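You operate a simulated robot arm through the tools that you are given. There is no shell and no other tool.

Carry out the task below with a simulated robot arm. There is one attempt and no reset: what you move stays moved.

## Task
Wipe the blue stirrer's plate, set the beaker on it, drop in the short bar and run it at 3.
Fine: beaker on the middle of the plate; sponge back where it lay; the bar spins in step. Set down upright: small beaker. What is to be rubbed or washed off counts as gone when no trace of it is left.

It is judged by the outcome, as a careful person would: the job done as asked, and still so three seconds after it is handed in. It fails if anything else is knocked over, pushed out of place, dropped, spilled or broken.

## Robot
A 7-joint arm with a two-finger parallel gripper, fixed in place. Base frame: the origin is at the foot of the arm, x ahead of it, y to its left, z up; the work surface is at about z = 0. Units: m, rad, N and s.
With the tool pointing down near the work surface it reaches from about 0.26 to 0.68 m from the base axis. Its first joint turns from -2.897 to 2.897 rad. Payload 2.5 kg.
The TCP is the grasp point between the finger pads, 0.03 m short of the fingertips. In the tool frame z runs along the fingers and y along their closing line. Largest opening 0.094 m; finger width 0.028, thickness 0.01; the body of the gripper, 0.05 by 0.096 m, starts 0.055 m behind the TCP.
Orientation is that of the tool frame in the base frame, as a unit quaternion [x, y, z, w]. With the fingers straight down and closing along the base's y, the tool's x points along the base's -x, its y along +y and its z along -z.

## Interface
- The arm moves only by the tool nudge_tool. Its argument "motion" is a list of rows, each an object of numbers (a shift or turn left out is 0, a gripper value left out holds the last): "dx", "dy", "dz": the shift along the tool's x, y, z in m; "wx", "wy", "wz": the turn, a rotation vector about the tool's x, y, z in rad. In form: [{"dx": .., "dy": .., "dz": .., "wx": .., "wy": .., "wz": ..}, ...]. A call has 1 to 20 rows; each row shifts and turns the commanded pose from where the row before left it, along the tool's axes as they then stand. "jaw" is the finger opening in m, from 0 to 0.094, set as the call begins (left out, the last holds). Each row takes 0.2 s and may step no farther than 0.05 m and 0.15 rad from the row before; otherwise, or with a gripper value out of range, the whole call is refused. Where a pose cannot be reached the arm comes as near as it can. A force on the tool above 90 N (or 10 N above the force at the start of the call, whichever is more), or a blocked arm, ends the call early, and 0.2 s more pass. The fingers move at their own pace (about 0.072 m/s each) and stop on an object; they squeeze with about 35 N. The grip force told is the motor's: it shows also when the fingers shut on nothing. Time passes only in rows, and 0.2 s behind the last, so rows that do not move let the fingers close. It gives the time, the measured TCP pose, the force on the tool (base axes), the opening and the grip force at its end, in the units of the frame above (readings bear some noise), with the torque about the TCP (base axes, N m) and any sound that the robot's microphone picked up.
- Cameras (640 x 400 px; columns grow to the right, rows downward): "scene" is fixed at [0.4038, -0.6463, 0.8137]; the picture's right is [0.96, 0.29, 0.00], its down [0.27, -0.88, -0.40] and it looks along [-0.12, 0.38, -0.92] (base axes); focal length 307 px, centre (320, 200). "wrist" rides on the gripper at [0.076, 0.014, -0.102] in the tool frame; the picture's right is [-0.18, 0.98, 0.00], its down [-0.75, -0.14, -0.64] and it looks along [-0.63, -0.12, 0.77] (tool axes); focal length 243 px, centre (320, 200). There is no depth. A picture from a camera that has moved, and an enlarged one, comes with that camera's place and axes in the base frame and with its lens. The place of the scene camera against the robot may be out by one fixed shift of up to 0.012 m in any direction.
- grab_frame(camera): a new picture of that camera. No time passes.
- inspect(camera, box): a new picture of the part [left, top, right, bottom] of that camera's present view, enlarged. No time passes.
- job_done(): hands the job in; it is judged then, once.

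Places have to be worked out from the pictures, the camera data and where the tool is seen. Open the gripper and draw the arm clear of the work before you hand the job in, unless the task says otherwise.

The tools are called after "Emit:" as a command line: name --argument value ..., lists and objects as JSON in quotes. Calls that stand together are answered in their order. nudge_tool: Moves the arm, as the interface text tells. Its arguments: {"type":"object","properties":{"motion":{"type":"array"},"jaw":{"type":"number"}},"required":["motion"]} The other tools are called the same way: grab_frame (camera) takes a picture; inspect (camera, box) takes an enlarged picture of a part of a camera's view; job_done () hands the job in.

At the start:

```text
time_s: 0.0
ee_pos: [0.1558, -0.347, 0.3969]
ee_rot: [0.0, 1.0, 0.0, 0.0]
ft_force: [-0.5, -0.2, -0.5]
ft_torque: [0.02, 0.01, -0.01]
finger_gap: 0.0939
finger_force: 0.0
```

scene: 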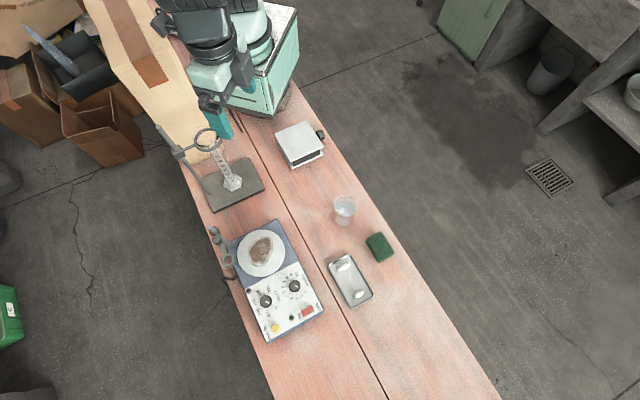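
wrist: 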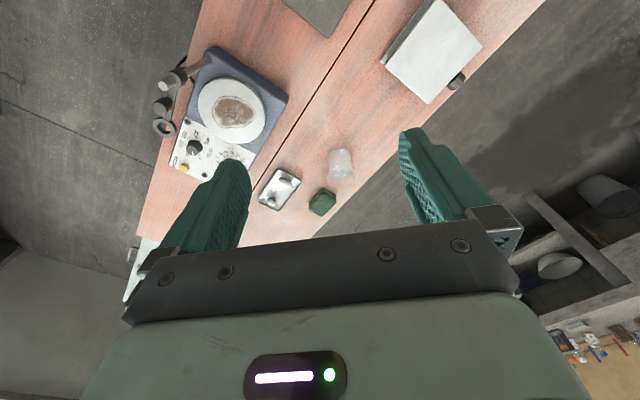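

I begin by looking closer at the stirrer, the beaker, the sponge and the tray to judge where things are.

Emit:
inspect --camera "scene" --box '[200, 200, 360, 350]'

Emit:
inspect --camera "scene" --box '[310, 180, 410, 320]'

Emit:
inspect --camera "scene" --box '[150, 90, 350, 220]'

Emit:
inspect --camera "wrist" --box '[140, 30, 380, 230]'

```text
2.67 times, centred on (280, 275) of scene
camera zoom: at [0.4038, -0.6463, 0.8137], right [0.96, 0.29, 0.0], down [0.27, -0.88, -0.4], along [-0.12, 0.38, -0.92], focal length 818 px, centre (427, 0)
```

zoom: 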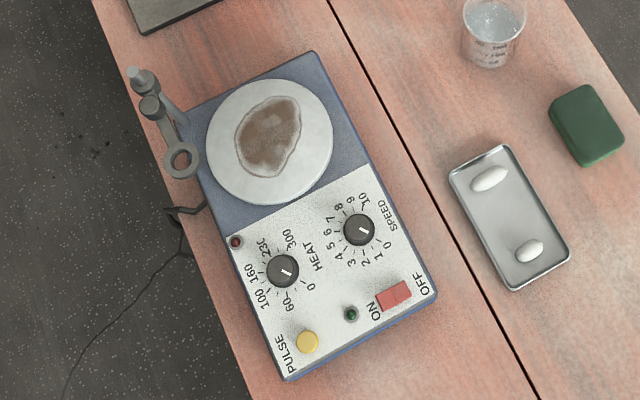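

```text
2.86 times, centred on (360, 250) of scene
camera zoom: at [0.4038, -0.6463, 0.8137], right [0.96, 0.29, 0.0], down [0.27, -0.88, -0.4], along [-0.12, 0.38, -0.92], focal length 877 px, centre (206, 57)
```

zoom: 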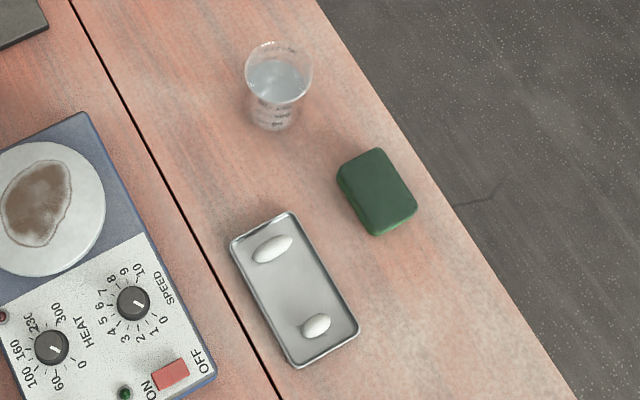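

```text
3.08 times, centred on (250, 155) of scene
camera zoom: at [0.4038, -0.6463, 0.8137], right [0.96, 0.29, 0.0], down [0.27, -0.88, -0.4], along [-0.12, 0.38, -0.92], focal length 944 px, centre (535, 338)
```

zoom: 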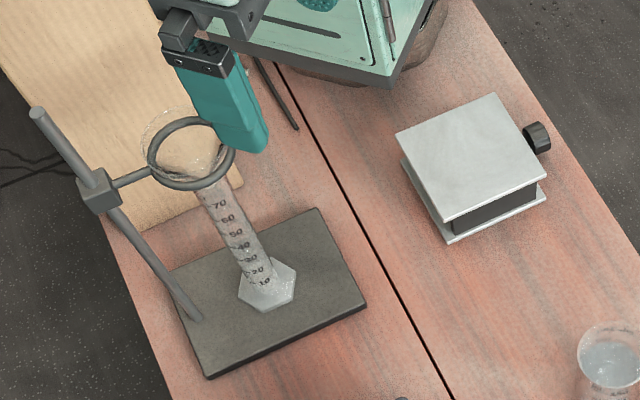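

```text
2.00 times, centred on (260, 130) of wrist
camera zoom: at [0.0792, -0.3327, 0.4989], right [0.18, 0.98, 0.0], down [0.75, -0.14, 0.64], along [0.63, -0.12, -0.77], focal length 485 px, centre (440, 340)
```

zoom: 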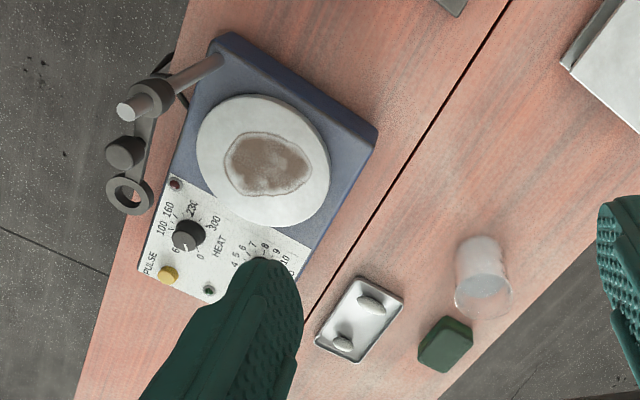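

The stained plate, the knobs, the tray with two bars, the beaker and the sponge are all in view. I look closer at the control panel, the beaker and the bars for exact readings.

Emit:
inspect --camera "scene" --box '[240, 260, 330, 345]'

Emit:
inspect --camera "scene" --box '[320, 185, 370, 235]'

Emit:
inspect --camera "scene" --box '[322, 245, 378, 310]'

Emit:
inspect --camera "scene" --box '[200, 215, 300, 285]'

```text
4.71 times, centred on (285, 302) of scene
camera zoom: at [0.4038, -0.6463, 0.8137], right [0.96, 0.29, 0.0], down [0.27, -0.88, -0.4], along [-0.12, 0.38, -0.92], focal length 1444 px, centre (485, -282)
```

zoom: 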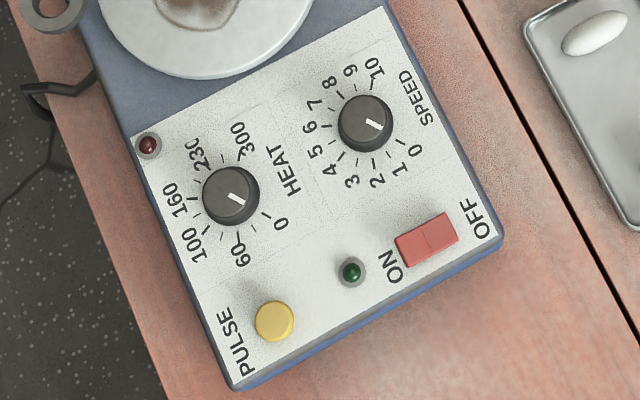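

```text
8.00 times, centred on (345, 210) of scene
camera zoom: at [0.4038, -0.6463, 0.8137], right [0.96, 0.29, 0.0], down [0.27, -0.88, -0.4], along [-0.12, 0.38, -0.92], focal length 2455 px, centre (120, 120)
```

zoom: 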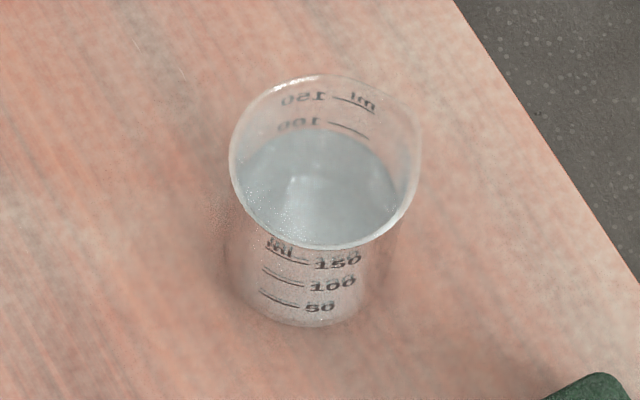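

```text
6.15 times, centred on (350, 278) of scene
camera zoom: at [0.4038, -0.6463, 0.8137], right [0.96, 0.29, 0.0], down [0.27, -0.88, -0.4], along [-0.12, 0.38, -0.92], focal length 1889 px, centre (135, -277)
```

zoom: 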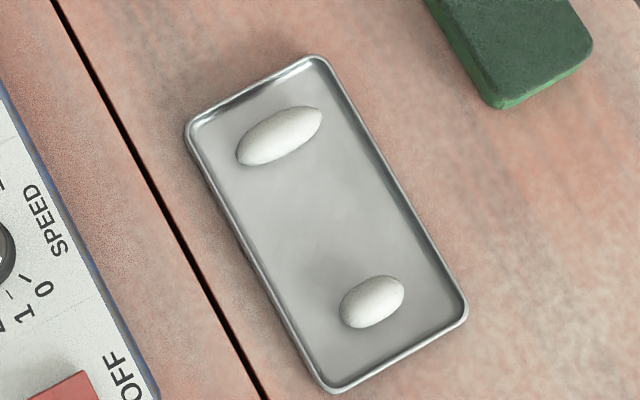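

```text
5.71 times, centred on (250, 250) of scene
camera zoom: at [0.4038, -0.6463, 0.8137], right [0.96, 0.29, 0.0], down [0.27, -0.88, -0.4], along [-0.12, 0.38, -0.92], focal length 1754 px, centre (720, -86)
```

zoom: 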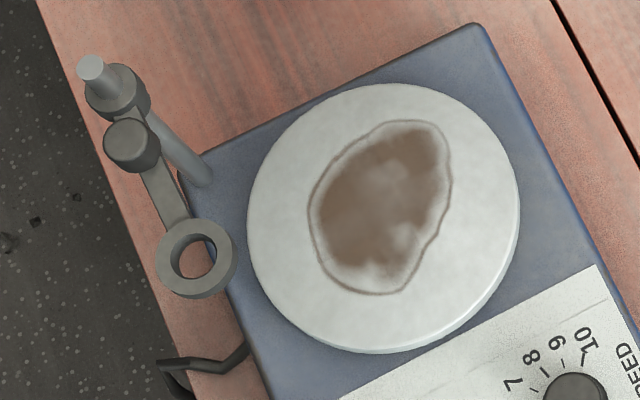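

The speed and heat pointers both stand at 0 and the rocker looks OFF. I move the arm toward the work at a safe height so the wrist camera can give a second view.

Emit:
nudge_tool --motion '[{"dx": -0.0235, "dy": -0.018, "dz": 0.02}, {"dx": -0.0235, "dy": -0.018, "dz": 0.02}, {"dx": -0.0235, "dy": -0.018, "dz": 0.02}, {"dx": -0.0235, "dy": -0.018, "dz": 0.02}]'

Emit:
grab_frame --camera "wrist"

Emit:
grab_frame --camera "scene"

```text
time_s: 1.0
ee_pos: [0.2505, -0.4194, 0.3158]
ee_rot: [0.0, 1.0, -0.001, 0.0]
ft_force: [-0.7, 1.0, -0.9]
ft_torque: [0.0, -0.03, 0.04]
finger_gap: 0.0939
finger_force: 0.0
```

```text
taken
camera wrist: at [0.1737, -0.4044, 0.4183], right [0.18, 0.98, 0.0], down [0.75, -0.14, 0.64], along [0.63, -0.12, -0.77], focal length 243 px, centre (320, 200)
```

wrist: 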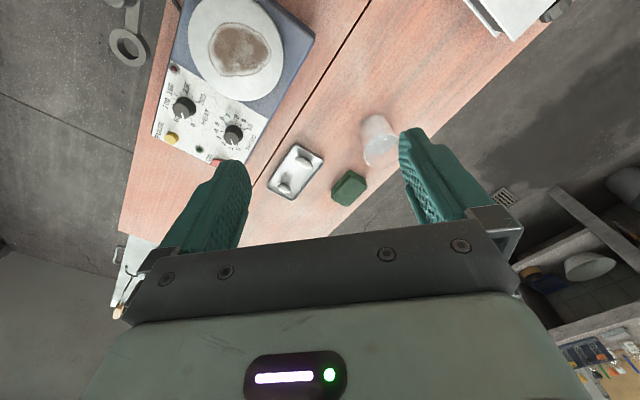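

```text
taken
```

scene: 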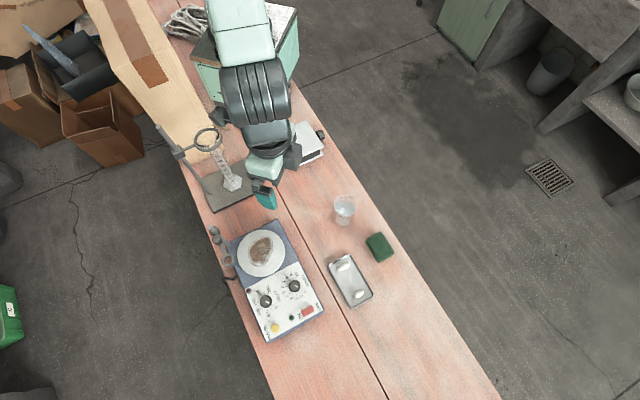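

I take enlarged wrist views to triangulate each item against the scene camera.

Emit:
inspect --camera "wrist" --box '[140, 0, 320, 200]'

Emit:
inspect --camera "wrist" --box '[250, 90, 410, 220]'

```text
2.00 times, centred on (230, 100) of wrist
camera zoom: at [0.1737, -0.4044, 0.4183], right [0.18, 0.98, 0.0], down [0.75, -0.14, 0.64], along [0.63, -0.12, -0.77], focal length 485 px, centre (500, 400)
```

zoom: 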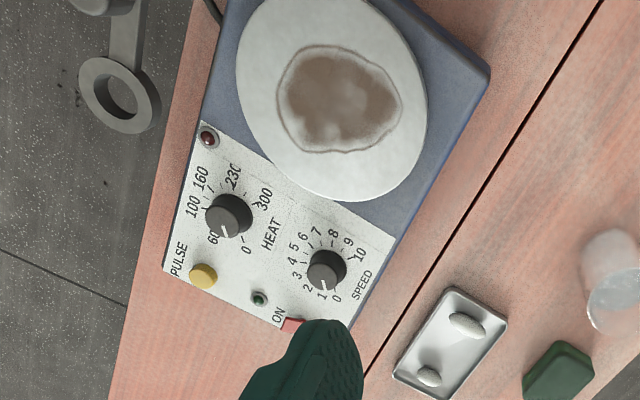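

```text
3.08 times, centred on (330, 155) of wrist
camera zoom: at [0.1737, -0.4044, 0.4183], right [0.18, 0.98, 0.0], down [0.75, -0.14, 0.64], along [0.63, -0.12, -0.77], focal length 746 px, centre (289, 338)
```

zoom: 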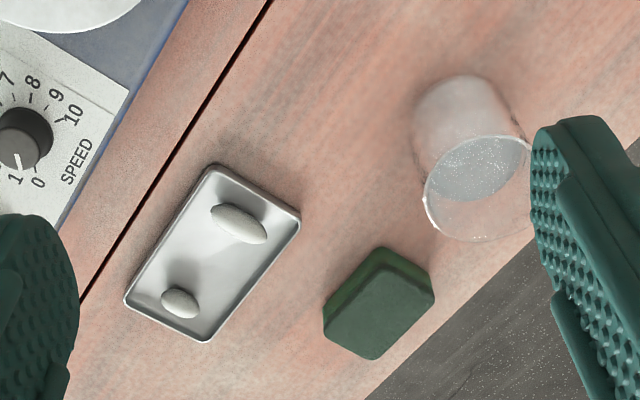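

From the two wrist views I put the plate centre near (0.200, -0.515, 0.068), with the post at (0.12, -0.52) and its ring near (0.176, -0.57, 0.175). The sponge is about (0.475, -0.401), with its long axis near -40°. I move above the sponge and turn to match it for a close look.

Emit:
nudge_tool --motion '[{"dx": -0.0374, "dy": 0.003, "dz": 0.0193}, {"dx": -0.0374, "dy": 0.003, "dz": 0.0193}, {"dx": -0.0374, "dy": 0.003, "dz": 0.0193}, {"dx": -0.0374, "dy": 0.003, "dz": 0.0193}, {"dx": -0.0374, "dy": 0.003, "dz": 0.0193}, {"dx": -0.0374, "dy": 0.003, "dz": 0.0193}, {"wz": 0.1414}, {"wz": 0.1414}, {"wz": 0.1414}, {"wz": 0.1414}, {"wz": 0.1414}]'

Emit:
grab_frame --camera "wrist"

Emit:
grab_frame --camera "scene"

```text
time_s: 3.4
ee_pos: [0.4749, -0.4007, 0.2014]
ee_rot: [0.348, 0.937, 0.0, 0.0]
ft_force: [0.6, 0.6, 0.0]
ft_torque: [0.01, -0.03, -0.01]
finger_gap: 0.0942
finger_force: 0.0
```

```text
taken
camera wrist: at [0.4255, -0.3405, 0.3032], right [0.78, 0.63, 0.0], down [0.48, -0.6, 0.64], along [0.4, -0.5, -0.77], focal length 243 px, centre (320, 200)
```

wrist: 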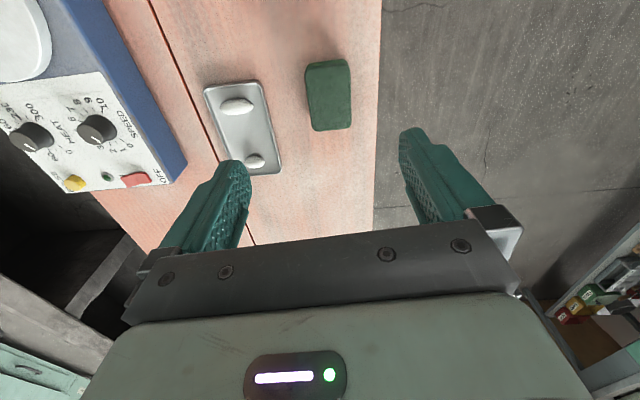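

```text
taken
```

scene: 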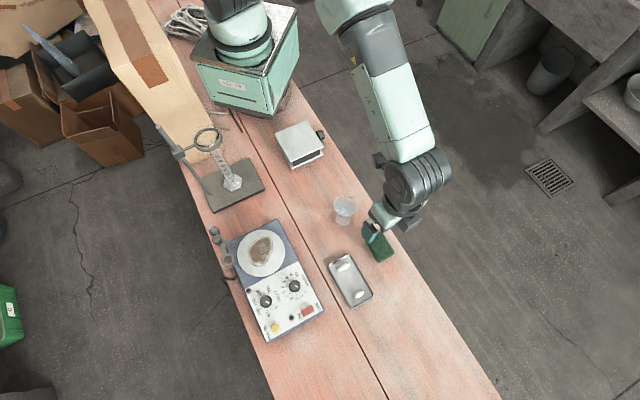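

I enlarge the sponge and tray in this closer view to fix the sponge's exact outline and the bars' places.

Emit:
inspect --camera "wrist" --box '[290, 40, 370, 140]'

Emit:
inspect --camera "wrist" --box '[190, 70, 300, 190]'

Emit:
inspect --camera "wrist" --box '[0, 70, 200, 200]'

```text
4.00 times, centred on (330, 90) of wrist
camera zoom: at [0.4255, -0.3405, 0.3032], right [0.78, 0.63, 0.0], down [0.48, -0.6, 0.64], along [0.4, -0.5, -0.77], focal length 970 px, centre (280, 640)
```

zoom: 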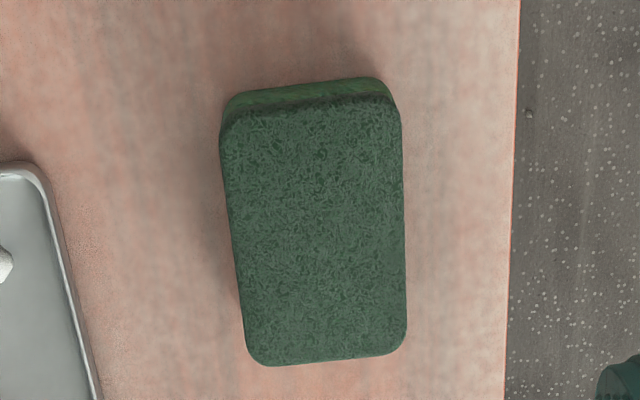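

```text
3.33 times, centred on (245, 130) of wrist
camera zoom: at [0.4255, -0.3405, 0.3032], right [0.78, 0.63, 0.0], down [0.48, -0.6, 0.64], along [0.4, -0.5, -0.77], focal length 809 px, centre (570, 433)
```

zoom: 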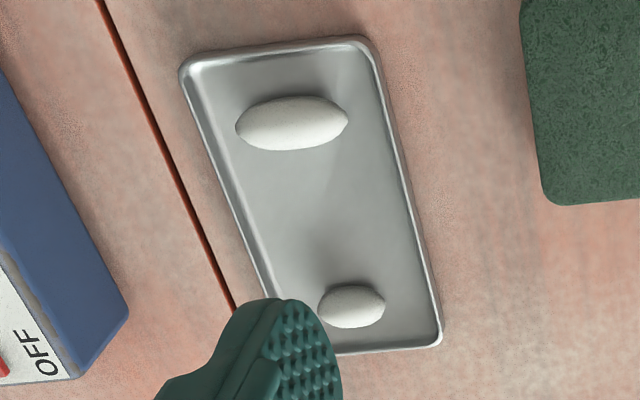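

```text
3.08 times, centred on (100, 135) of wrist
camera zoom: at [0.4255, -0.3405, 0.3032], right [0.78, 0.63, 0.0], down [0.48, -0.6, 0.64], along [0.4, -0.5, -0.77], focal length 746 px, centre (997, 400)
```

zoom: 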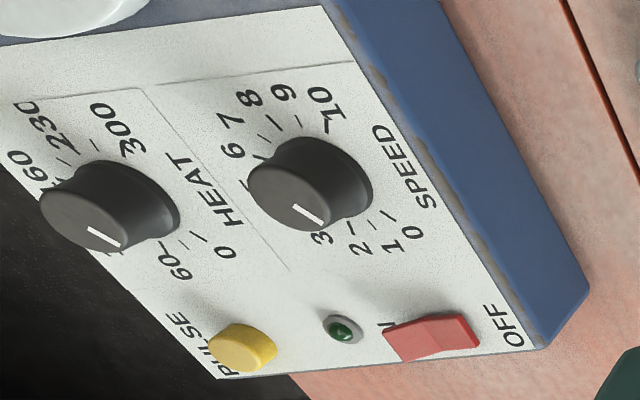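

The close view puts the sponge's top centre near (0.487, -0.400) with its long axis at about -46°, 47 by 66 mm and around 30 mm high. I shift over it, turn the rest of the way and come down to z = 0.10 to check the alignment.

Emit:
nudge_tool --motion '[{"dx": -0.0091, "dy": 0.0079, "dz": 0.03}, {"dz": 0.035}, {"dz": 0.035}, {"wz": 0.0925}]'

Emit:
grab_frame --camera "wrist"

Emit:
inspect --camera "scene" --box '[340, 190, 440, 280]'

```text
time_s: 4.4
ee_pos: [0.4862, -0.4021, 0.1026]
ee_rot: [0.391, 0.92, -0.001, -0.001]
ft_force: [-0.3, -1.1, -1.1]
ft_torque: [-0.02, 0.01, 0.01]
finger_gap: 0.0938
finger_force: 0.1
```

```text
taken
camera wrist: at [0.4426, -0.3373, 0.204], right [0.83, 0.55, 0.0], down [0.42, -0.64, 0.64], along [0.35, -0.54, -0.77], focal length 243 px, centre (320, 200)
```

wrist: 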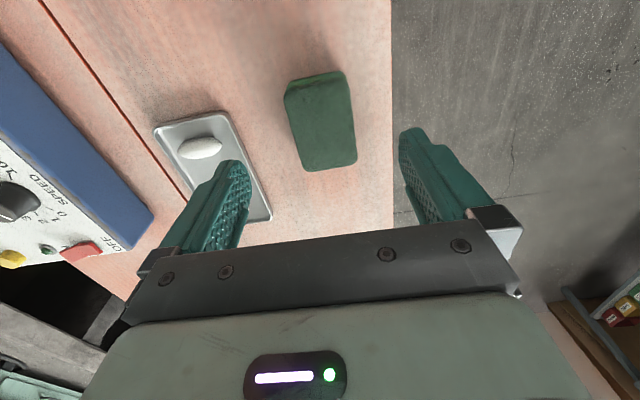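

```text
4.44 times, centred on (390, 235) of scene
camera zoom: at [0.4038, -0.6463, 0.8137], right [0.96, 0.29, 0.0], down [0.27, -0.88, -0.4], along [-0.12, 0.38, -0.92], focal length 1364 px, centre (9, 44)
```

zoom: 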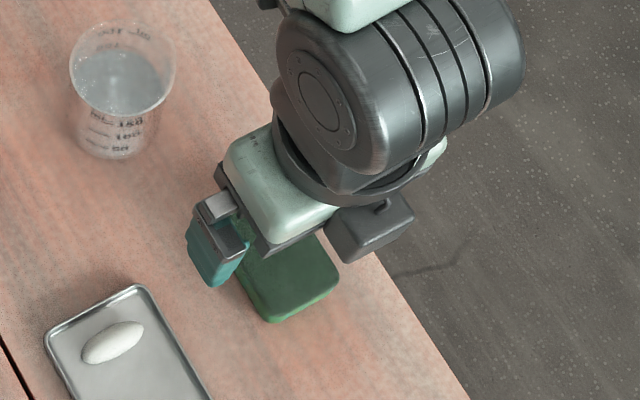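

I enlarge the sponge in this lower view to check centring and angle.

Emit:
inspect --camera "wrist" --box '[260, 50, 400, 190]'

```text
2.86 times, centred on (330, 120) of wrist
camera zoom: at [0.4426, -0.3373, 0.204], right [0.83, 0.55, 0.0], down [0.42, -0.64, 0.64], along [0.35, -0.54, -0.77], focal length 693 px, centre (291, 429)
```

zoom: 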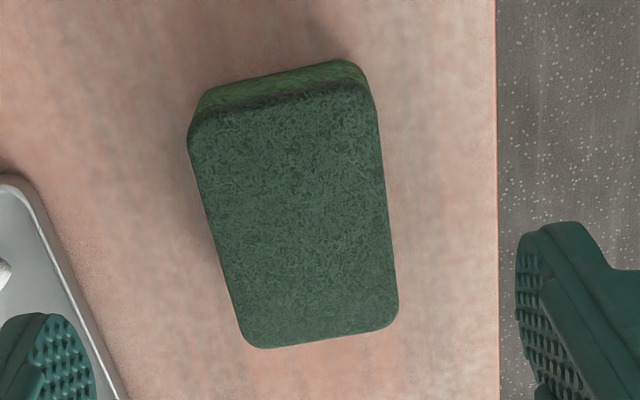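

The sponge is centred at about (0.4875, -0.3995), yaw -45°, between the open fingers. I make the small correction, lower until the fingertips are about 1 cm above the bench, then close in the next call.

Emit:
nudge_tool --motion '[{"dy": 0.0027, "dx": 0.001, "dz": 0.02, "wz": -0.018}, {"dz": 0.02}, {"dz": 0.0126}, {"dz": 0.01}]'

Emit:
grab_frame --camera "wrist"

```text
time_s: 5.4
ee_pos: [0.487, -0.3983, 0.0408]
ee_rot: [0.381, 0.925, 0.0, -0.001]
ft_force: [-0.1, 0.4, 0.7]
ft_torque: [-0.01, -0.01, -0.01]
finger_gap: 0.094
finger_force: 0.1
```

```text
taken
camera wrist: at [0.4423, -0.3346, 0.1413], right [0.82, 0.57, 0.0], down [0.44, -0.63, 0.64], along [0.36, -0.53, -0.77], focal length 243 px, centre (320, 200)
```

wrist: 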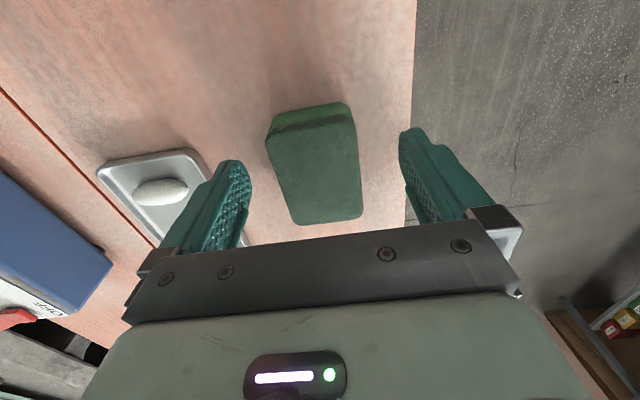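

The sponge lies well centred between the fingers with no contact yet. I record this pose, (0.487, -0.398, 0.041), for the return and close on it.

Emit:
nudge_tool --motion '[{}, {}, {}, {}]' --jaw 0.0

Emit:
grab_frame --camera "wrist"

```text
time_s: 6.4
ee_pos: [0.4862, -0.3975, 0.0397]
ee_rot: [0.381, 0.925, 0.0, 0.0]
ft_force: [0.5, 1.1, -0.8]
ft_torque: [-0.01, 0.02, 0.0]
finger_gap: 0.043
finger_force: 35.3
```

```text
taken
camera wrist: at [0.4422, -0.3346, 0.1413], right [0.82, 0.57, 0.0], down [0.44, -0.63, 0.64], along [0.36, -0.53, -0.77], focal length 243 px, centre (320, 200)
```

wrist: 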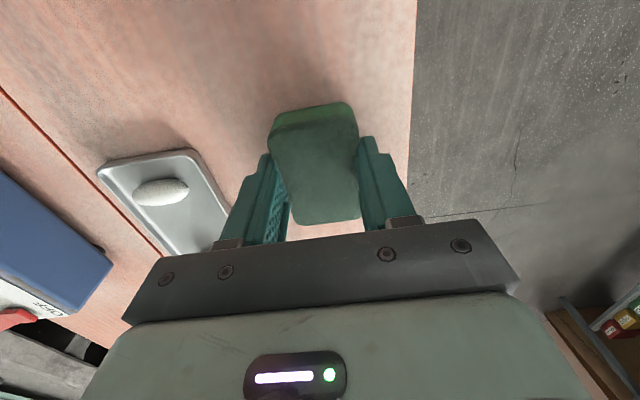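

The sponge is held at 35 N with a gap of 43 mm. I lift it to z ≈ 0.27, carry it over the plate, and turn the hand so its narrow side faces the post and ring.

Emit:
nudge_tool --motion '[{"dz": -0.02}, {"dz": -0.04}, {"dz": -0.045}, {"dz": -0.045}, {"dz": -0.045}, {"dz": -0.04}, {"dx": 0.01717, "dy": -0.03971}, {"dx": 0.01717, "dy": -0.03971}, {"dx": 0.01717, "dy": -0.03971}, {"dx": 0.01717, "dy": -0.03971}, {"dx": 0.01717, "dy": -0.03971}, {"dx": 0.01717, "dy": -0.03971}, {"dx": 0.01717, "dy": -0.03971}]'

Emit:
nudge_tool --motion '[{"wz": 0.139}, {"wz": 0.139}, {"wz": 0.139}, {"wz": 0.139}, {"wz": 0.139}, {"wz": 0.139}, {"wz": 0.139}, {"wz": 0.139}, {"wz": 0.139}, {"wz": 0.139}, {"wz": 0.139}]'

Emit:
grab_frame --camera "wrist"

Emit:
grab_frame --camera "scene"

```text
time_s: 9.2
ee_pos: [0.2055, -0.5105, 0.2736]
ee_rot: [0.381, 0.925, 0.0, -0.001]
ft_force: [0.3, 0.3, 0.1]
ft_torque: [-0.02, 0.01, 0.03]
finger_gap: 0.0433
finger_force: 35.1
```

```text
time_s: 11.6
ee_pos: [0.2067, -0.511, 0.2744]
ee_rot: [0.915, 0.404, 0.0, -0.001]
ft_force: [0.0, 0.2, -0.5]
ft_torque: [0.01, 0.02, 0.0]
finger_gap: 0.0427
finger_force: 35.0
```

```text
taken
camera wrist: at [0.2676, -0.464, 0.376], right [0.6, -0.8, 0.0], down [-0.61, -0.46, 0.64], along [-0.51, -0.39, -0.77], focal length 243 px, centre (320, 200)
```

wrist: 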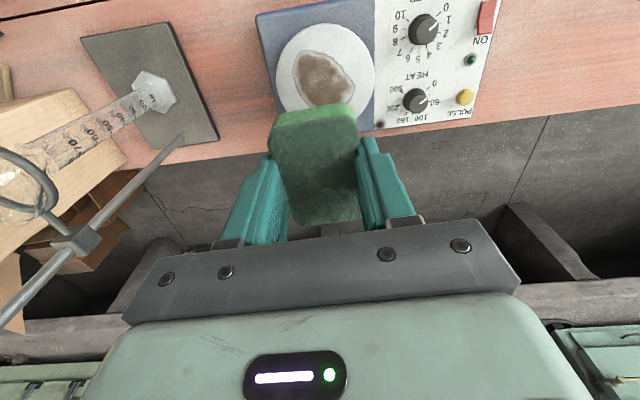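

```text
taken
```

scene: 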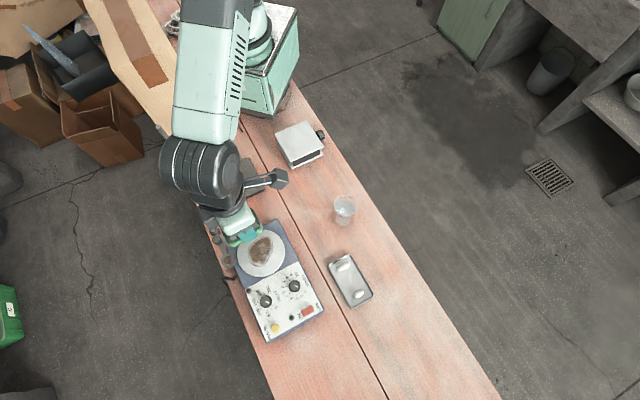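

The hand is now turned with its camera side away from the post. I enlarge the plate in this view, and the scene view of the post, to refine the plate centre and clearance.

Emit:
inspect --camera "wrist" --box '[240, 0, 420, 140]'

Emit:
inspect --camera "scene" --box '[190, 180, 310, 290]'

```text
2.86 times, centred on (330, 70) of wrist
camera zoom: at [0.2676, -0.464, 0.376], right [0.6, -0.8, 0.0], down [-0.61, -0.46, 0.64], along [-0.51, -0.39, -0.77], focal length 693 px, centre (291, 571)
```

zoom: 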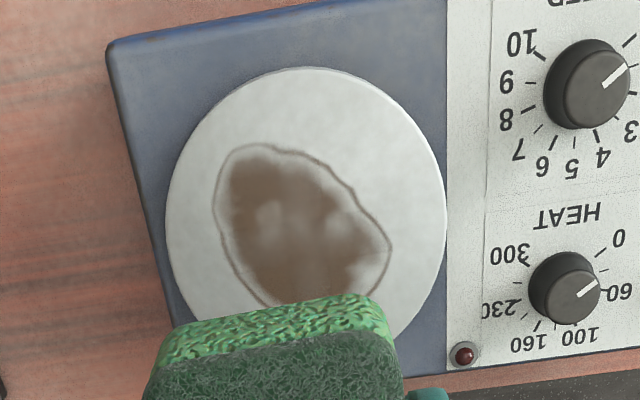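

```text
3.64 times, centred on (250, 235) of scene
camera zoom: at [0.4038, -0.6463, 0.8137], right [0.96, 0.29, 0.0], down [0.27, -0.88, -0.4], along [-0.12, 0.38, -0.92], focal length 1116 px, centre (574, 73)
```

zoom: 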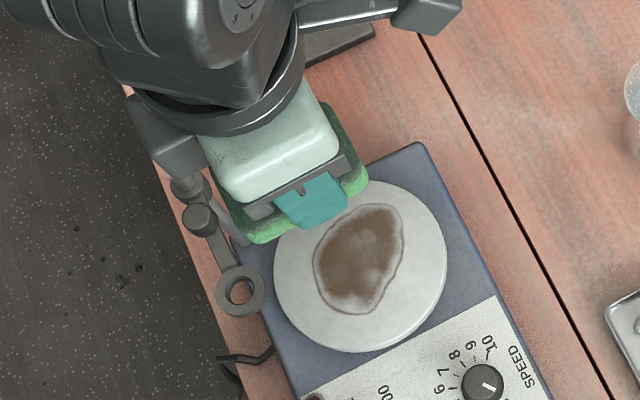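

The plate centre comes out near (0.2075, -0.515). A dark block sticks out on the hand's far side, so I check how it sits relative to the ring clamp before lowering.

Emit:
inspect --camera "scene" --box '[195, 190, 265, 260]'

Emit:
inspect --camera "scene" --box '[150, 120, 300, 240]'

```text
5.71 times, centred on (230, 225) of scene
camera zoom: at [0.4038, -0.6463, 0.8137], right [0.96, 0.29, 0.0], down [0.27, -0.88, -0.4], along [-0.12, 0.38, -0.92], focal length 1754 px, centre (834, 57)
```

zoom: 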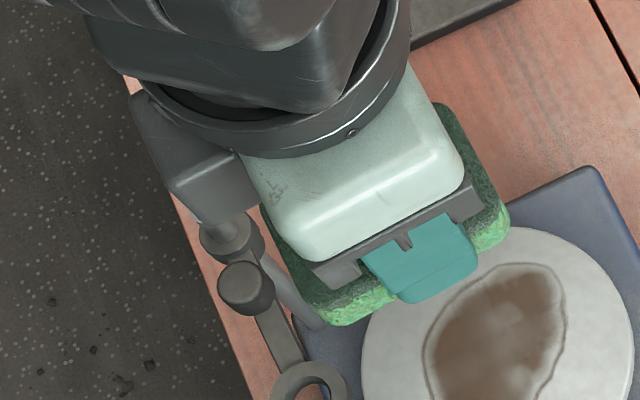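

```text
3.33 times, centred on (225, 180) of scene
camera zoom: at [0.4038, -0.6463, 0.8137], right [0.96, 0.29, 0.0], down [0.27, -0.88, -0.4], along [-0.12, 0.38, -0.92], focal length 1023 px, centre (637, 267)
```

zoom: 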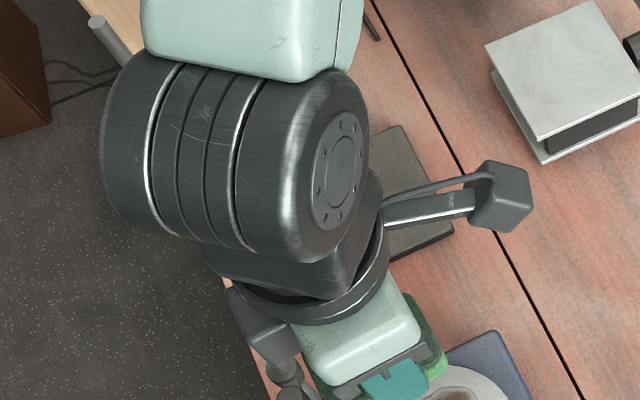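

The block sits about 8 cm above the grasp point on the side facing the ring arm, so lowering straight down here may clip the ring. I raise and shift to get a good overhead look at the post and ring first.

Emit:
nudge_tool --motion '[{"dz": -0.04}, {"dz": -0.02, "dx": -0.03}, {"dx": -0.04}]'

Emit:
grab_frame --camera "wrist"

Emit:
inspect --camera "wrist" --box '[220, 0, 420, 130]'

```text
time_s: 12.4
ee_pos: [0.1585, -0.5617, 0.3352]
ee_rot: [0.915, 0.404, 0.0, 0.001]
ft_force: [-0.2, 0.3, 0.0]
ft_torque: [0.02, -0.02, -0.03]
finger_gap: 0.0431
finger_force: 34.9
```

```text
taken
camera wrist: at [0.2193, -0.515, 0.436], right [0.6, -0.8, 0.0], down [-0.61, -0.46, 0.64], along [-0.51, -0.39, -0.77], focal length 243 px, centre (320, 200)
```

wrist: 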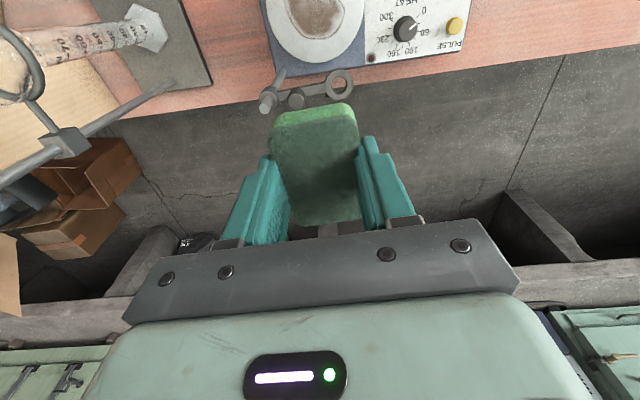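

```text
3.08 times, centred on (320, 65) of wrist
camera zoom: at [0.2193, -0.515, 0.436], right [0.6, -0.8, 0.0], down [-0.61, -0.46, 0.64], along [-0.51, -0.39, -0.77], focal length 746 px, centre (320, 615)
```

zoom: 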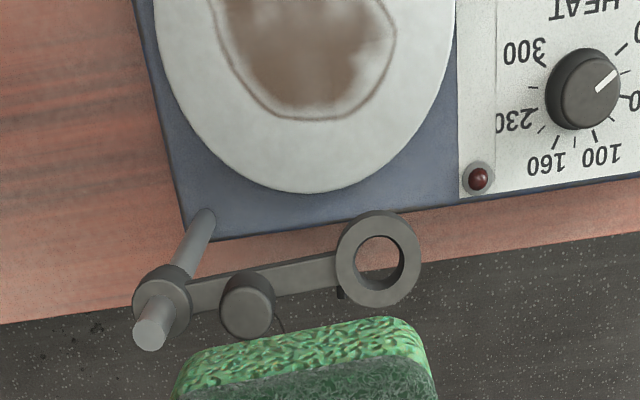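

The ring arm runs parallel to the stirrer edge, about 6 cm from the plate centre at z ≈ 0.175, and the block would pass too close to it. I will take the sponge back along the exact reverse path and re-grip it with the hand leaning 0.25 rad away from the ring.

Emit:
nudge_tool --motion '[{"dx": 0.04}, {"dx": 0.03, "dz": 0.02}, {"dz": 0.04}, {"wz": -0.139}, {"wz": -0.139}, {"wz": -0.139}, {"wz": -0.139}, {"wz": -0.139}, {"wz": -0.139}, {"wz": -0.139}, {"wz": -0.139}, {"wz": -0.139}, {"wz": -0.139}, {"wz": -0.139}]'

Emit:
nudge_tool --motion '[{"dx": -0.01717, "dy": 0.03971}, {"dx": -0.01717, "dy": 0.03971}, {"dx": -0.01717, "dy": 0.03971}, {"dx": -0.01717, "dy": 0.03971}, {"dx": -0.01717, "dy": 0.03971}, {"dx": -0.01717, "dy": 0.03971}, {"dx": -0.01717, "dy": 0.03971}, {}, {"dz": 0.045}, {"dz": 0.045}, {"dz": 0.045}, {"dz": 0.04}, {"dz": 0.03}, {"dz": 0.02}, {"dz": 0.009}]'

Emit:
grab_frame --camera "wrist"

```text
time_s: 15.4
ee_pos: [0.2076, -0.5104, 0.2734]
ee_rot: [0.38, 0.925, 0.0, 0.0]
ft_force: [-0.7, 2.3, 0.0]
ft_torque: [0.01, 0.02, 0.02]
finger_gap: 0.043
finger_force: 35.0
```

```text
time_s: 18.6
ee_pos: [0.488, -0.4001, 0.0409]
ee_rot: [0.381, 0.925, 0.0, 0.001]
ft_force: [0.0, -0.1, 0.6]
ft_torque: [0.02, 0.0, 0.03]
finger_gap: 0.0426
finger_force: 34.7
```

```text
taken
camera wrist: at [0.4429, -0.3352, 0.1419], right [0.82, 0.57, 0.0], down [0.44, -0.63, 0.64], along [0.37, -0.53, -0.77], focal length 243 px, centre (320, 200)
```

wrist: 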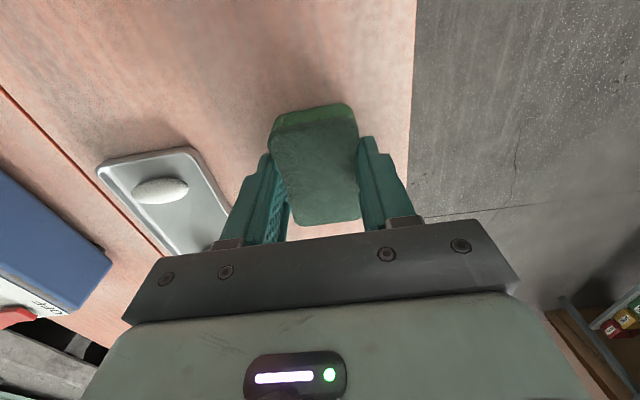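

The sponge is back within a millimetre of its home pose. I release it here and go straight up a little.

Emit:
nudge_tool --motion '[{"dz": 0.001}, {}, {}, {"dz": -0.03}, {"dz": -0.03}]' --jaw 0.094

Emit:
grab_frame --camera "wrist"

Emit:
inspect --camera "scene" --box '[310, 180, 410, 320]'

```text
time_s: 19.8
ee_pos: [0.4895, -0.3999, 0.0986]
ee_rot: [0.381, 0.925, 0.0, 0.0]
ft_force: [0.8, 0.2, -0.6]
ft_torque: [0.01, 0.02, 0.04]
finger_gap: 0.0942
finger_force: 0.0
```

```text
taken
camera wrist: at [0.4445, -0.3356, 0.2006], right [0.82, 0.57, 0.0], down [0.44, -0.63, 0.64], along [0.36, -0.53, -0.77], focal length 243 px, centre (320, 200)
```

wrist: 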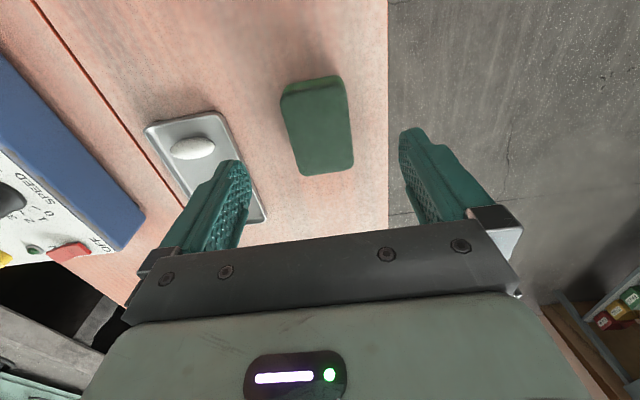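

```text
2.86 times, centred on (360, 250) of scene
camera zoom: at [0.4038, -0.6463, 0.8137], right [0.96, 0.29, 0.0], down [0.27, -0.88, -0.4], along [-0.12, 0.38, -0.92], focal length 877 px, centre (206, 57)
```

zoom: 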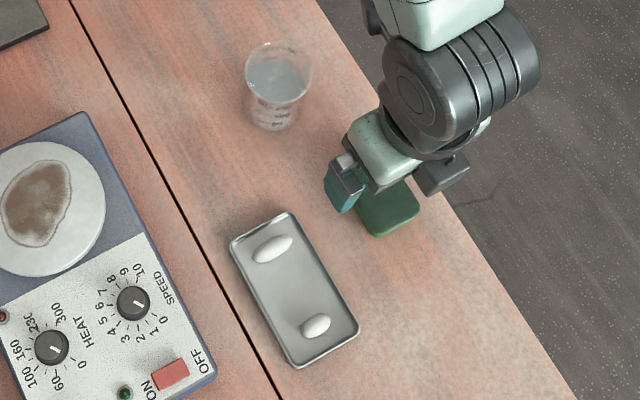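

The sponge rests exactly where it lay. I now shift 13 mm along the tool's +x, lean the hand 0.25 rad about the closing axis and lower around the sponge again.

Emit:
nudge_tool --motion '[{"dx": 0.013}, {"wy": -0.125}, {"wy": -0.125}, {"dx": 0.00494, "dz": 0.01938}]'

Emit:
grab_frame --camera "wrist"

Emit:
inspect --camera "scene" --box '[310, 180, 410, 320]'

```text
time_s: 20.8
ee_pos: [0.479, -0.3892, 0.0788]
ee_rot: [0.377, 0.917, -0.048, 0.116]
ft_force: [0.6, 0.1, 0.0]
ft_torque: [0.0, -0.03, -0.02]
finger_gap: 0.0939
finger_force: 0.2
```

```text
taken
camera wrist: at [0.4176, -0.3091, 0.158], right [0.82, 0.57, 0.05], down [0.31, -0.5, 0.81], along [0.49, -0.65, -0.59], focal length 243 px, centre (320, 200)
```

wrist: 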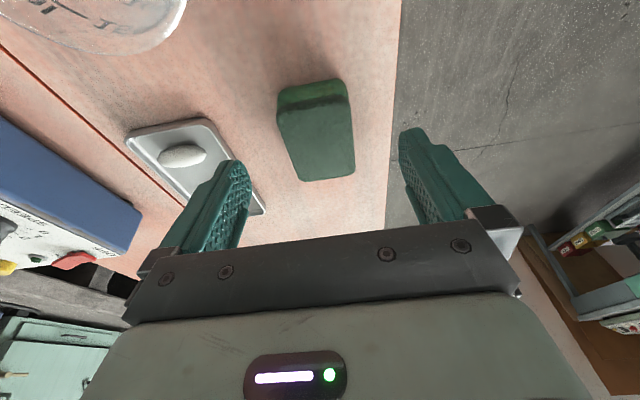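

```text
2.86 times, centred on (360, 250) of scene
camera zoom: at [0.4038, -0.6463, 0.8137], right [0.96, 0.29, 0.0], down [0.27, -0.88, -0.4], along [-0.12, 0.38, -0.92], focal length 877 px, centre (206, 57)
```

zoom: 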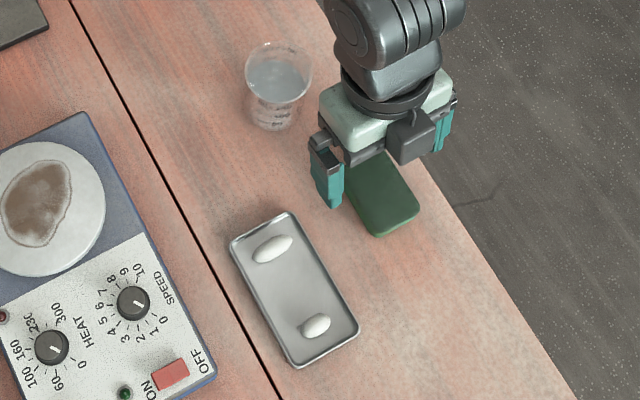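

The hand leans away with the beaker's rim well below and beside the camera. I lower the rest of the way to TCP z ≈ 0.042 and close on the sponge.

Emit:
nudge_tool --motion '[{"dx": 0.00454, "dz": 0.01783}, {"dx": 0.00454, "dz": 0.01783}, {}]'

Emit:
grab_frame --camera "wrist"

```text
time_s: 21.6
ee_pos: [0.4797, -0.3896, 0.0405]
ee_rot: [0.378, 0.917, -0.047, 0.117]
ft_force: [0.8, 0.0, 1.0]
ft_torque: [0.0, 0.03, -0.03]
finger_gap: 0.0941
finger_force: 0.0
```

```text
taken
camera wrist: at [0.4174, -0.3091, 0.1208], right [0.82, 0.57, 0.05], down [0.31, -0.5, 0.81], along [0.49, -0.65, -0.59], focal length 243 px, centre (320, 200)
```

wrist: 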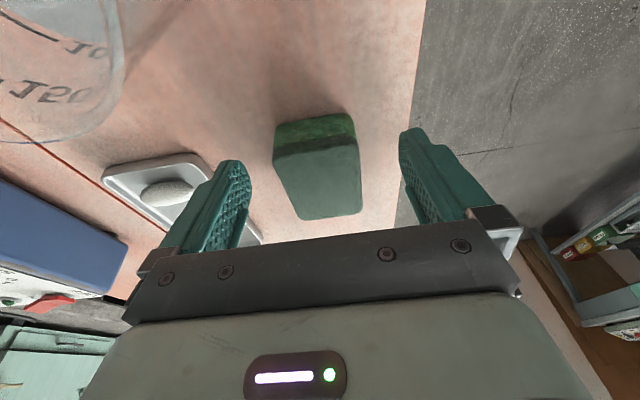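

The sponge is between the pads with the beaker clear. I close the fingers and let the grip settle.

Emit:
nudge_tool --motion '[{}, {}, {}, {}]' --jaw 0.0

Emit:
grab_frame --camera "wrist"

```text
time_s: 22.6
ee_pos: [0.479, -0.3903, 0.0413]
ee_rot: [0.378, 0.918, -0.047, 0.114]
ft_force: [0.1, 0.5, -1.2]
ft_torque: [-0.01, -0.03, 0.01]
finger_gap: 0.0432
finger_force: 35.3
```

```text
taken
camera wrist: at [0.4172, -0.309, 0.1208], right [0.82, 0.57, 0.05], down [0.31, -0.5, 0.81], along [0.49, -0.65, -0.59], focal length 243 px, centre (320, 200)
```

wrist: 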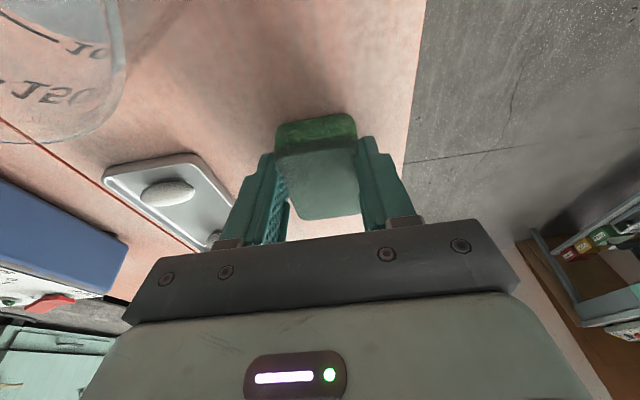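

Gripped again at 43 mm gap with the hand leaning. I lift straight up, carry the sponge to above the plate, and turn about the vertical so it leans away from the ring.

Emit:
nudge_tool --motion '[{"dx": -0.00494, "dz": -0.01938}, {"dx": -0.00988, "dz": -0.03876}, {"dx": -0.01112, "dz": -0.0436}, {"dx": -0.01112, "dz": -0.0436}, {"dx": -0.01112, "dz": -0.0436}, {"dx": -0.00988, "dz": -0.03876}, {"dx": 0.01447, "dy": -0.03831, "dz": -0.00369}, {"dx": 0.01447, "dy": -0.03831, "dz": -0.00369}, {"dx": 0.01447, "dy": -0.03831, "dz": -0.00369}, {"dx": 0.01447, "dy": -0.03831, "dz": -0.00369}, {"dx": 0.01447, "dy": -0.03831, "dz": -0.00369}, {"dx": 0.01447, "dy": -0.03831, "dz": -0.00369}, {"dx": 0.01447, "dy": -0.03831, "dz": -0.00369}]'

Emit:
nudge_tool --motion '[{"wx": 0.0344, "wz": 0.1347}, {"wx": 0.0344, "wz": 0.1347}, {"wx": 0.0344, "wz": 0.1347}, {"wx": 0.0344, "wz": 0.1347}, {"wx": 0.0344, "wz": 0.1347}, {"wx": 0.0344, "wz": 0.1347}, {"wx": 0.0344, "wz": 0.1347}, {"wx": 0.0344, "wz": 0.1347}, {"wx": 0.0344, "wz": 0.1347}, {"wx": 0.0344, "wz": 0.1347}, {"wx": 0.0344, "wz": 0.1347}]'

Emit:
grab_frame --camera "wrist"

Emit:
inspect --camera "scene" --box '[180, 160, 320, 290]'

```text
time_s: 25.4
ee_pos: [0.2168, -0.5072, 0.2755]
ee_rot: [0.377, 0.918, -0.048, 0.115]
ft_force: [0.4, 0.7, -0.2]
ft_torque: [-0.01, 0.03, 0.0]
finger_gap: 0.043
finger_force: 34.4
```

```text
time_s: 27.8
ee_pos: [0.2158, -0.5068, 0.2777]
ee_rot: [0.908, 0.399, -0.114, 0.05]
ft_force: [0.6, -0.2, -1.0]
ft_torque: [0.02, 0.01, -0.01]
finger_gap: 0.0427
finger_force: 34.9
```

```text
taken
camera wrist: at [0.2922, -0.4421, 0.3568], right [0.6, -0.8, 0.05], down [-0.49, -0.33, 0.81], along [-0.63, -0.51, -0.59], focal length 243 px, centre (320, 200)
```

wrist: 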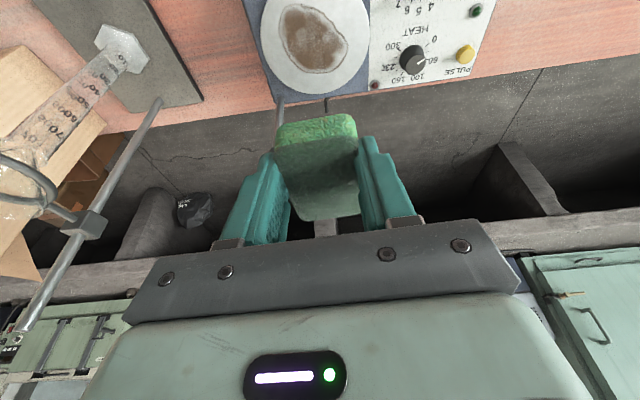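

```text
3.08 times, centred on (250, 225) of scene
camera zoom: at [0.4038, -0.6463, 0.8137], right [0.96, 0.29, 0.0], down [0.27, -0.88, -0.4], along [-0.12, 0.38, -0.92], focal length 944 px, centre (535, 123)
```

zoom: 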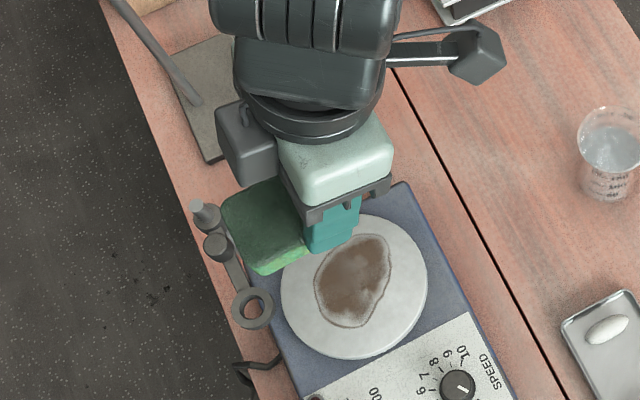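

The sponge now projects toward the ring side with the hand leaning clear. I shift 8 mm further from the ring and lower to about 15 mm above plate contact, then look.

Emit:
nudge_tool --motion '[{"dx": 0.00775, "dz": -0.00198}, {"dx": 0.00936, "dz": 0.0367}, {"dx": 0.00936, "dz": 0.0367}, {"dx": 0.00936, "dz": 0.0367}, {"dx": 0.00936, "dz": 0.0367}]'

Emit:
inspect --camera "scene" --box '[190, 190, 310, 290]'

Emit:
grab_frame --camera "wrist"

```text
time_s: 29.0
ee_pos: [0.2203, -0.4992, 0.1243]
ee_rot: [0.908, 0.399, -0.114, 0.05]
ft_force: [-0.4, 0.2, 0.0]
ft_torque: [0.02, 0.02, -0.06]
finger_gap: 0.0429
finger_force: 35.5
```

```text
4.00 times, centred on (250, 240) of scene
camera zoom: at [0.4038, -0.6463, 0.8137], right [0.96, 0.29, 0.0], down [0.27, -0.88, -0.4], along [-0.12, 0.38, -0.92], focal length 1228 px, centre (600, 40)
```

zoom: 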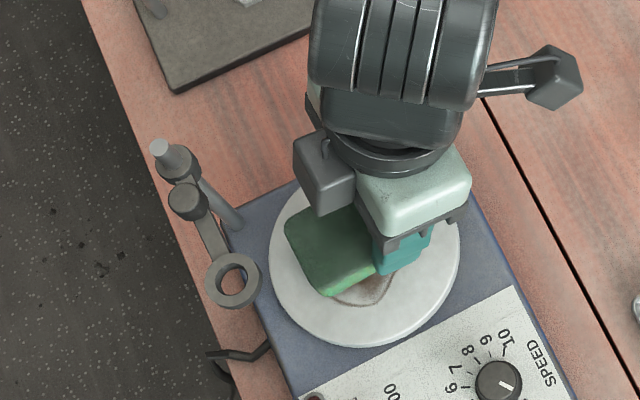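

```text
taken
camera wrist: at [0.2973, -0.4358, 0.2032], right [0.6, -0.79, 0.05], down [-0.49, -0.33, 0.81], along [-0.63, -0.51, -0.59], focal length 243 px, centre (320, 200)
```

wrist: 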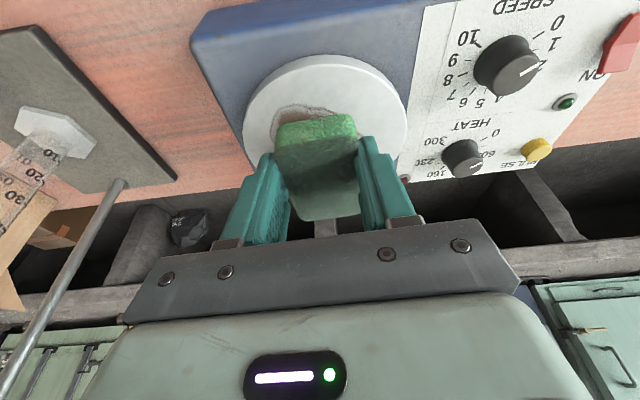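

The hand and block are clear of the ring by a couple of centimetres. I lower gently toward contact, watching the vertical force.

Emit:
nudge_tool --motion '[{"dx": 0.00124, "dz": 0.00485}, {"dx": 0.00099, "dz": 0.00388}, {"dx": 0.00099, "dz": 0.00388}]'

Emit:
inspect --camera "scene" --box '[215, 215, 305, 285]'

```text
time_s: 29.8
ee_pos: [0.22, -0.5005, 0.1126]
ee_rot: [0.908, 0.4, -0.114, 0.05]
ft_force: [0.2, 0.0, 0.2]
ft_torque: [-0.02, 0.0, 0.0]
finger_gap: 0.043
finger_force: 35.3
```

```text
5.71 times, centred on (260, 250) of scene
camera zoom: at [0.4038, -0.6463, 0.8137], right [0.96, 0.29, 0.0], down [0.27, -0.88, -0.4], along [-0.12, 0.38, -0.92], focal length 1754 px, centre (663, -86)
```

zoom: 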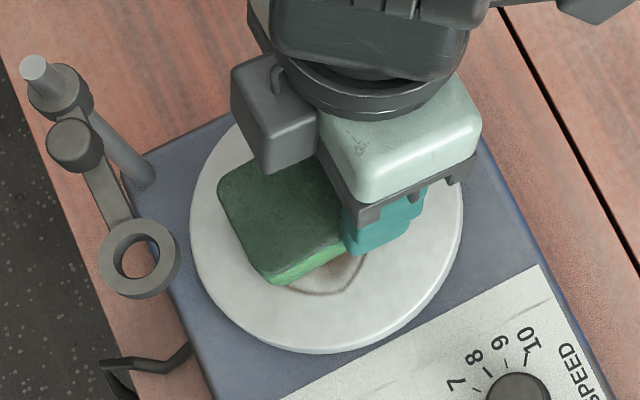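

Still no contact force at TCP z ≈ 0.1126. I continue down in 2 mm steps until the sponge presses lightly.

Emit:
nudge_tool --motion '[{"dx": 0.00049, "dz": 0.00194}, {"dx": 0.00049, "dz": 0.00194}, {}]'

```text
time_s: 30.6
ee_pos: [0.2211, -0.5017, 0.1098]
ee_rot: [0.908, 0.4, -0.114, 0.052]
ft_force: [-1.4, 8.7, 38.4]
ft_torque: [0.17, 0.28, -0.08]
finger_gap: 0.0429
finger_force: 35.0
```

The sponge is in contact at 38 N, so the plate top is at z ≈ 0.0685. I ease off about 1.2 mm and wipe in sweeps along the closing axis at three offsets covering the whole stain.

Emit:
nudge_tool --motion '[{"dx": -0.0003, "dz": -0.00116}, {"dy": -0.011}, {"dy": -0.011}, {"dy": 0.011}, {"dy": 0.011}, {"dy": 0.011}, {"dy": 0.011}, {"dx": -0.01163, "dz": 0.00296}, {"dy": -0.011}, {"dy": -0.011}, {"dy": -0.011}, {"dy": -0.011}]'

Emit:
inspect --camera "scene" --box '[215, 215, 305, 285]'

```text
time_s: 33.2
ee_pos: [0.1959, -0.4937, 0.1095]
ee_rot: [0.908, 0.4, -0.114, 0.05]
ft_force: [0.5, 0.4, -0.3]
ft_torque: [-0.01, 0.01, 0.0]
finger_gap: 0.0431
finger_force: 35.0
```

```text
5.71 times, centred on (260, 250) of scene
camera zoom: at [0.4038, -0.6463, 0.8137], right [0.96, 0.29, 0.0], down [0.27, -0.88, -0.4], along [-0.12, 0.38, -0.92], focal length 1754 px, centre (663, -86)
```

zoom: 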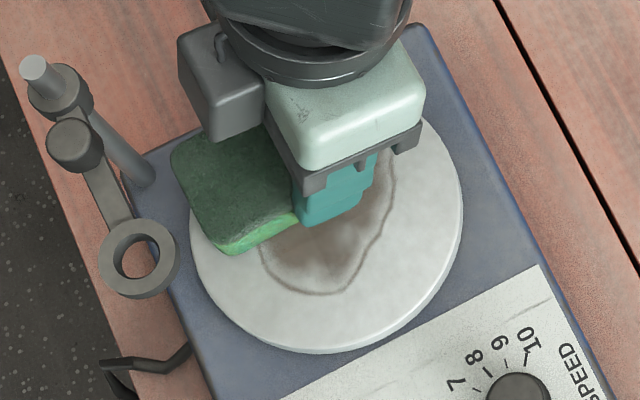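

The force dropped to nearly zero, so contact was lost after easing off. I lower in half-millimetre steps to find a light steady pressure.

Emit:
nudge_tool --motion '[{"dx": 0.00015, "dz": 0.00058}, {}]'

Emit:
nudge_tool --motion '[{"dy": 0.011}, {}]'

```text
time_s: 33.8
ee_pos: [0.1963, -0.4945, 0.1091]
ee_rot: [0.908, 0.401, -0.114, 0.05]
ft_force: [-0.4, -0.6, -0.2]
ft_torque: [-0.01, -0.01, -0.01]
finger_gap: 0.0431
finger_force: 35.0
```

```text
time_s: 34.4
ee_pos: [0.2046, -0.5032, 0.1095]
ee_rot: [0.908, 0.401, -0.114, 0.05]
ft_force: [0.2, 0.8, -0.6]
ft_torque: [-0.01, 0.03, 0.03]
finger_gap: 0.043
finger_force: 35.0
```

Still no contact; I go down another 0.6 mm.

Emit:
nudge_tool --motion '[{"dx": 0.00015, "dz": 0.00058}, {}]'

```text
time_s: 35.0
ee_pos: [0.2049, -0.5026, 0.108]
ee_rot: [0.908, 0.4, -0.114, 0.049]
ft_force: [-0.1, -0.5, 0.0]
ft_torque: [0.02, -0.01, -0.01]
finger_gap: 0.043
finger_force: 35.6
```

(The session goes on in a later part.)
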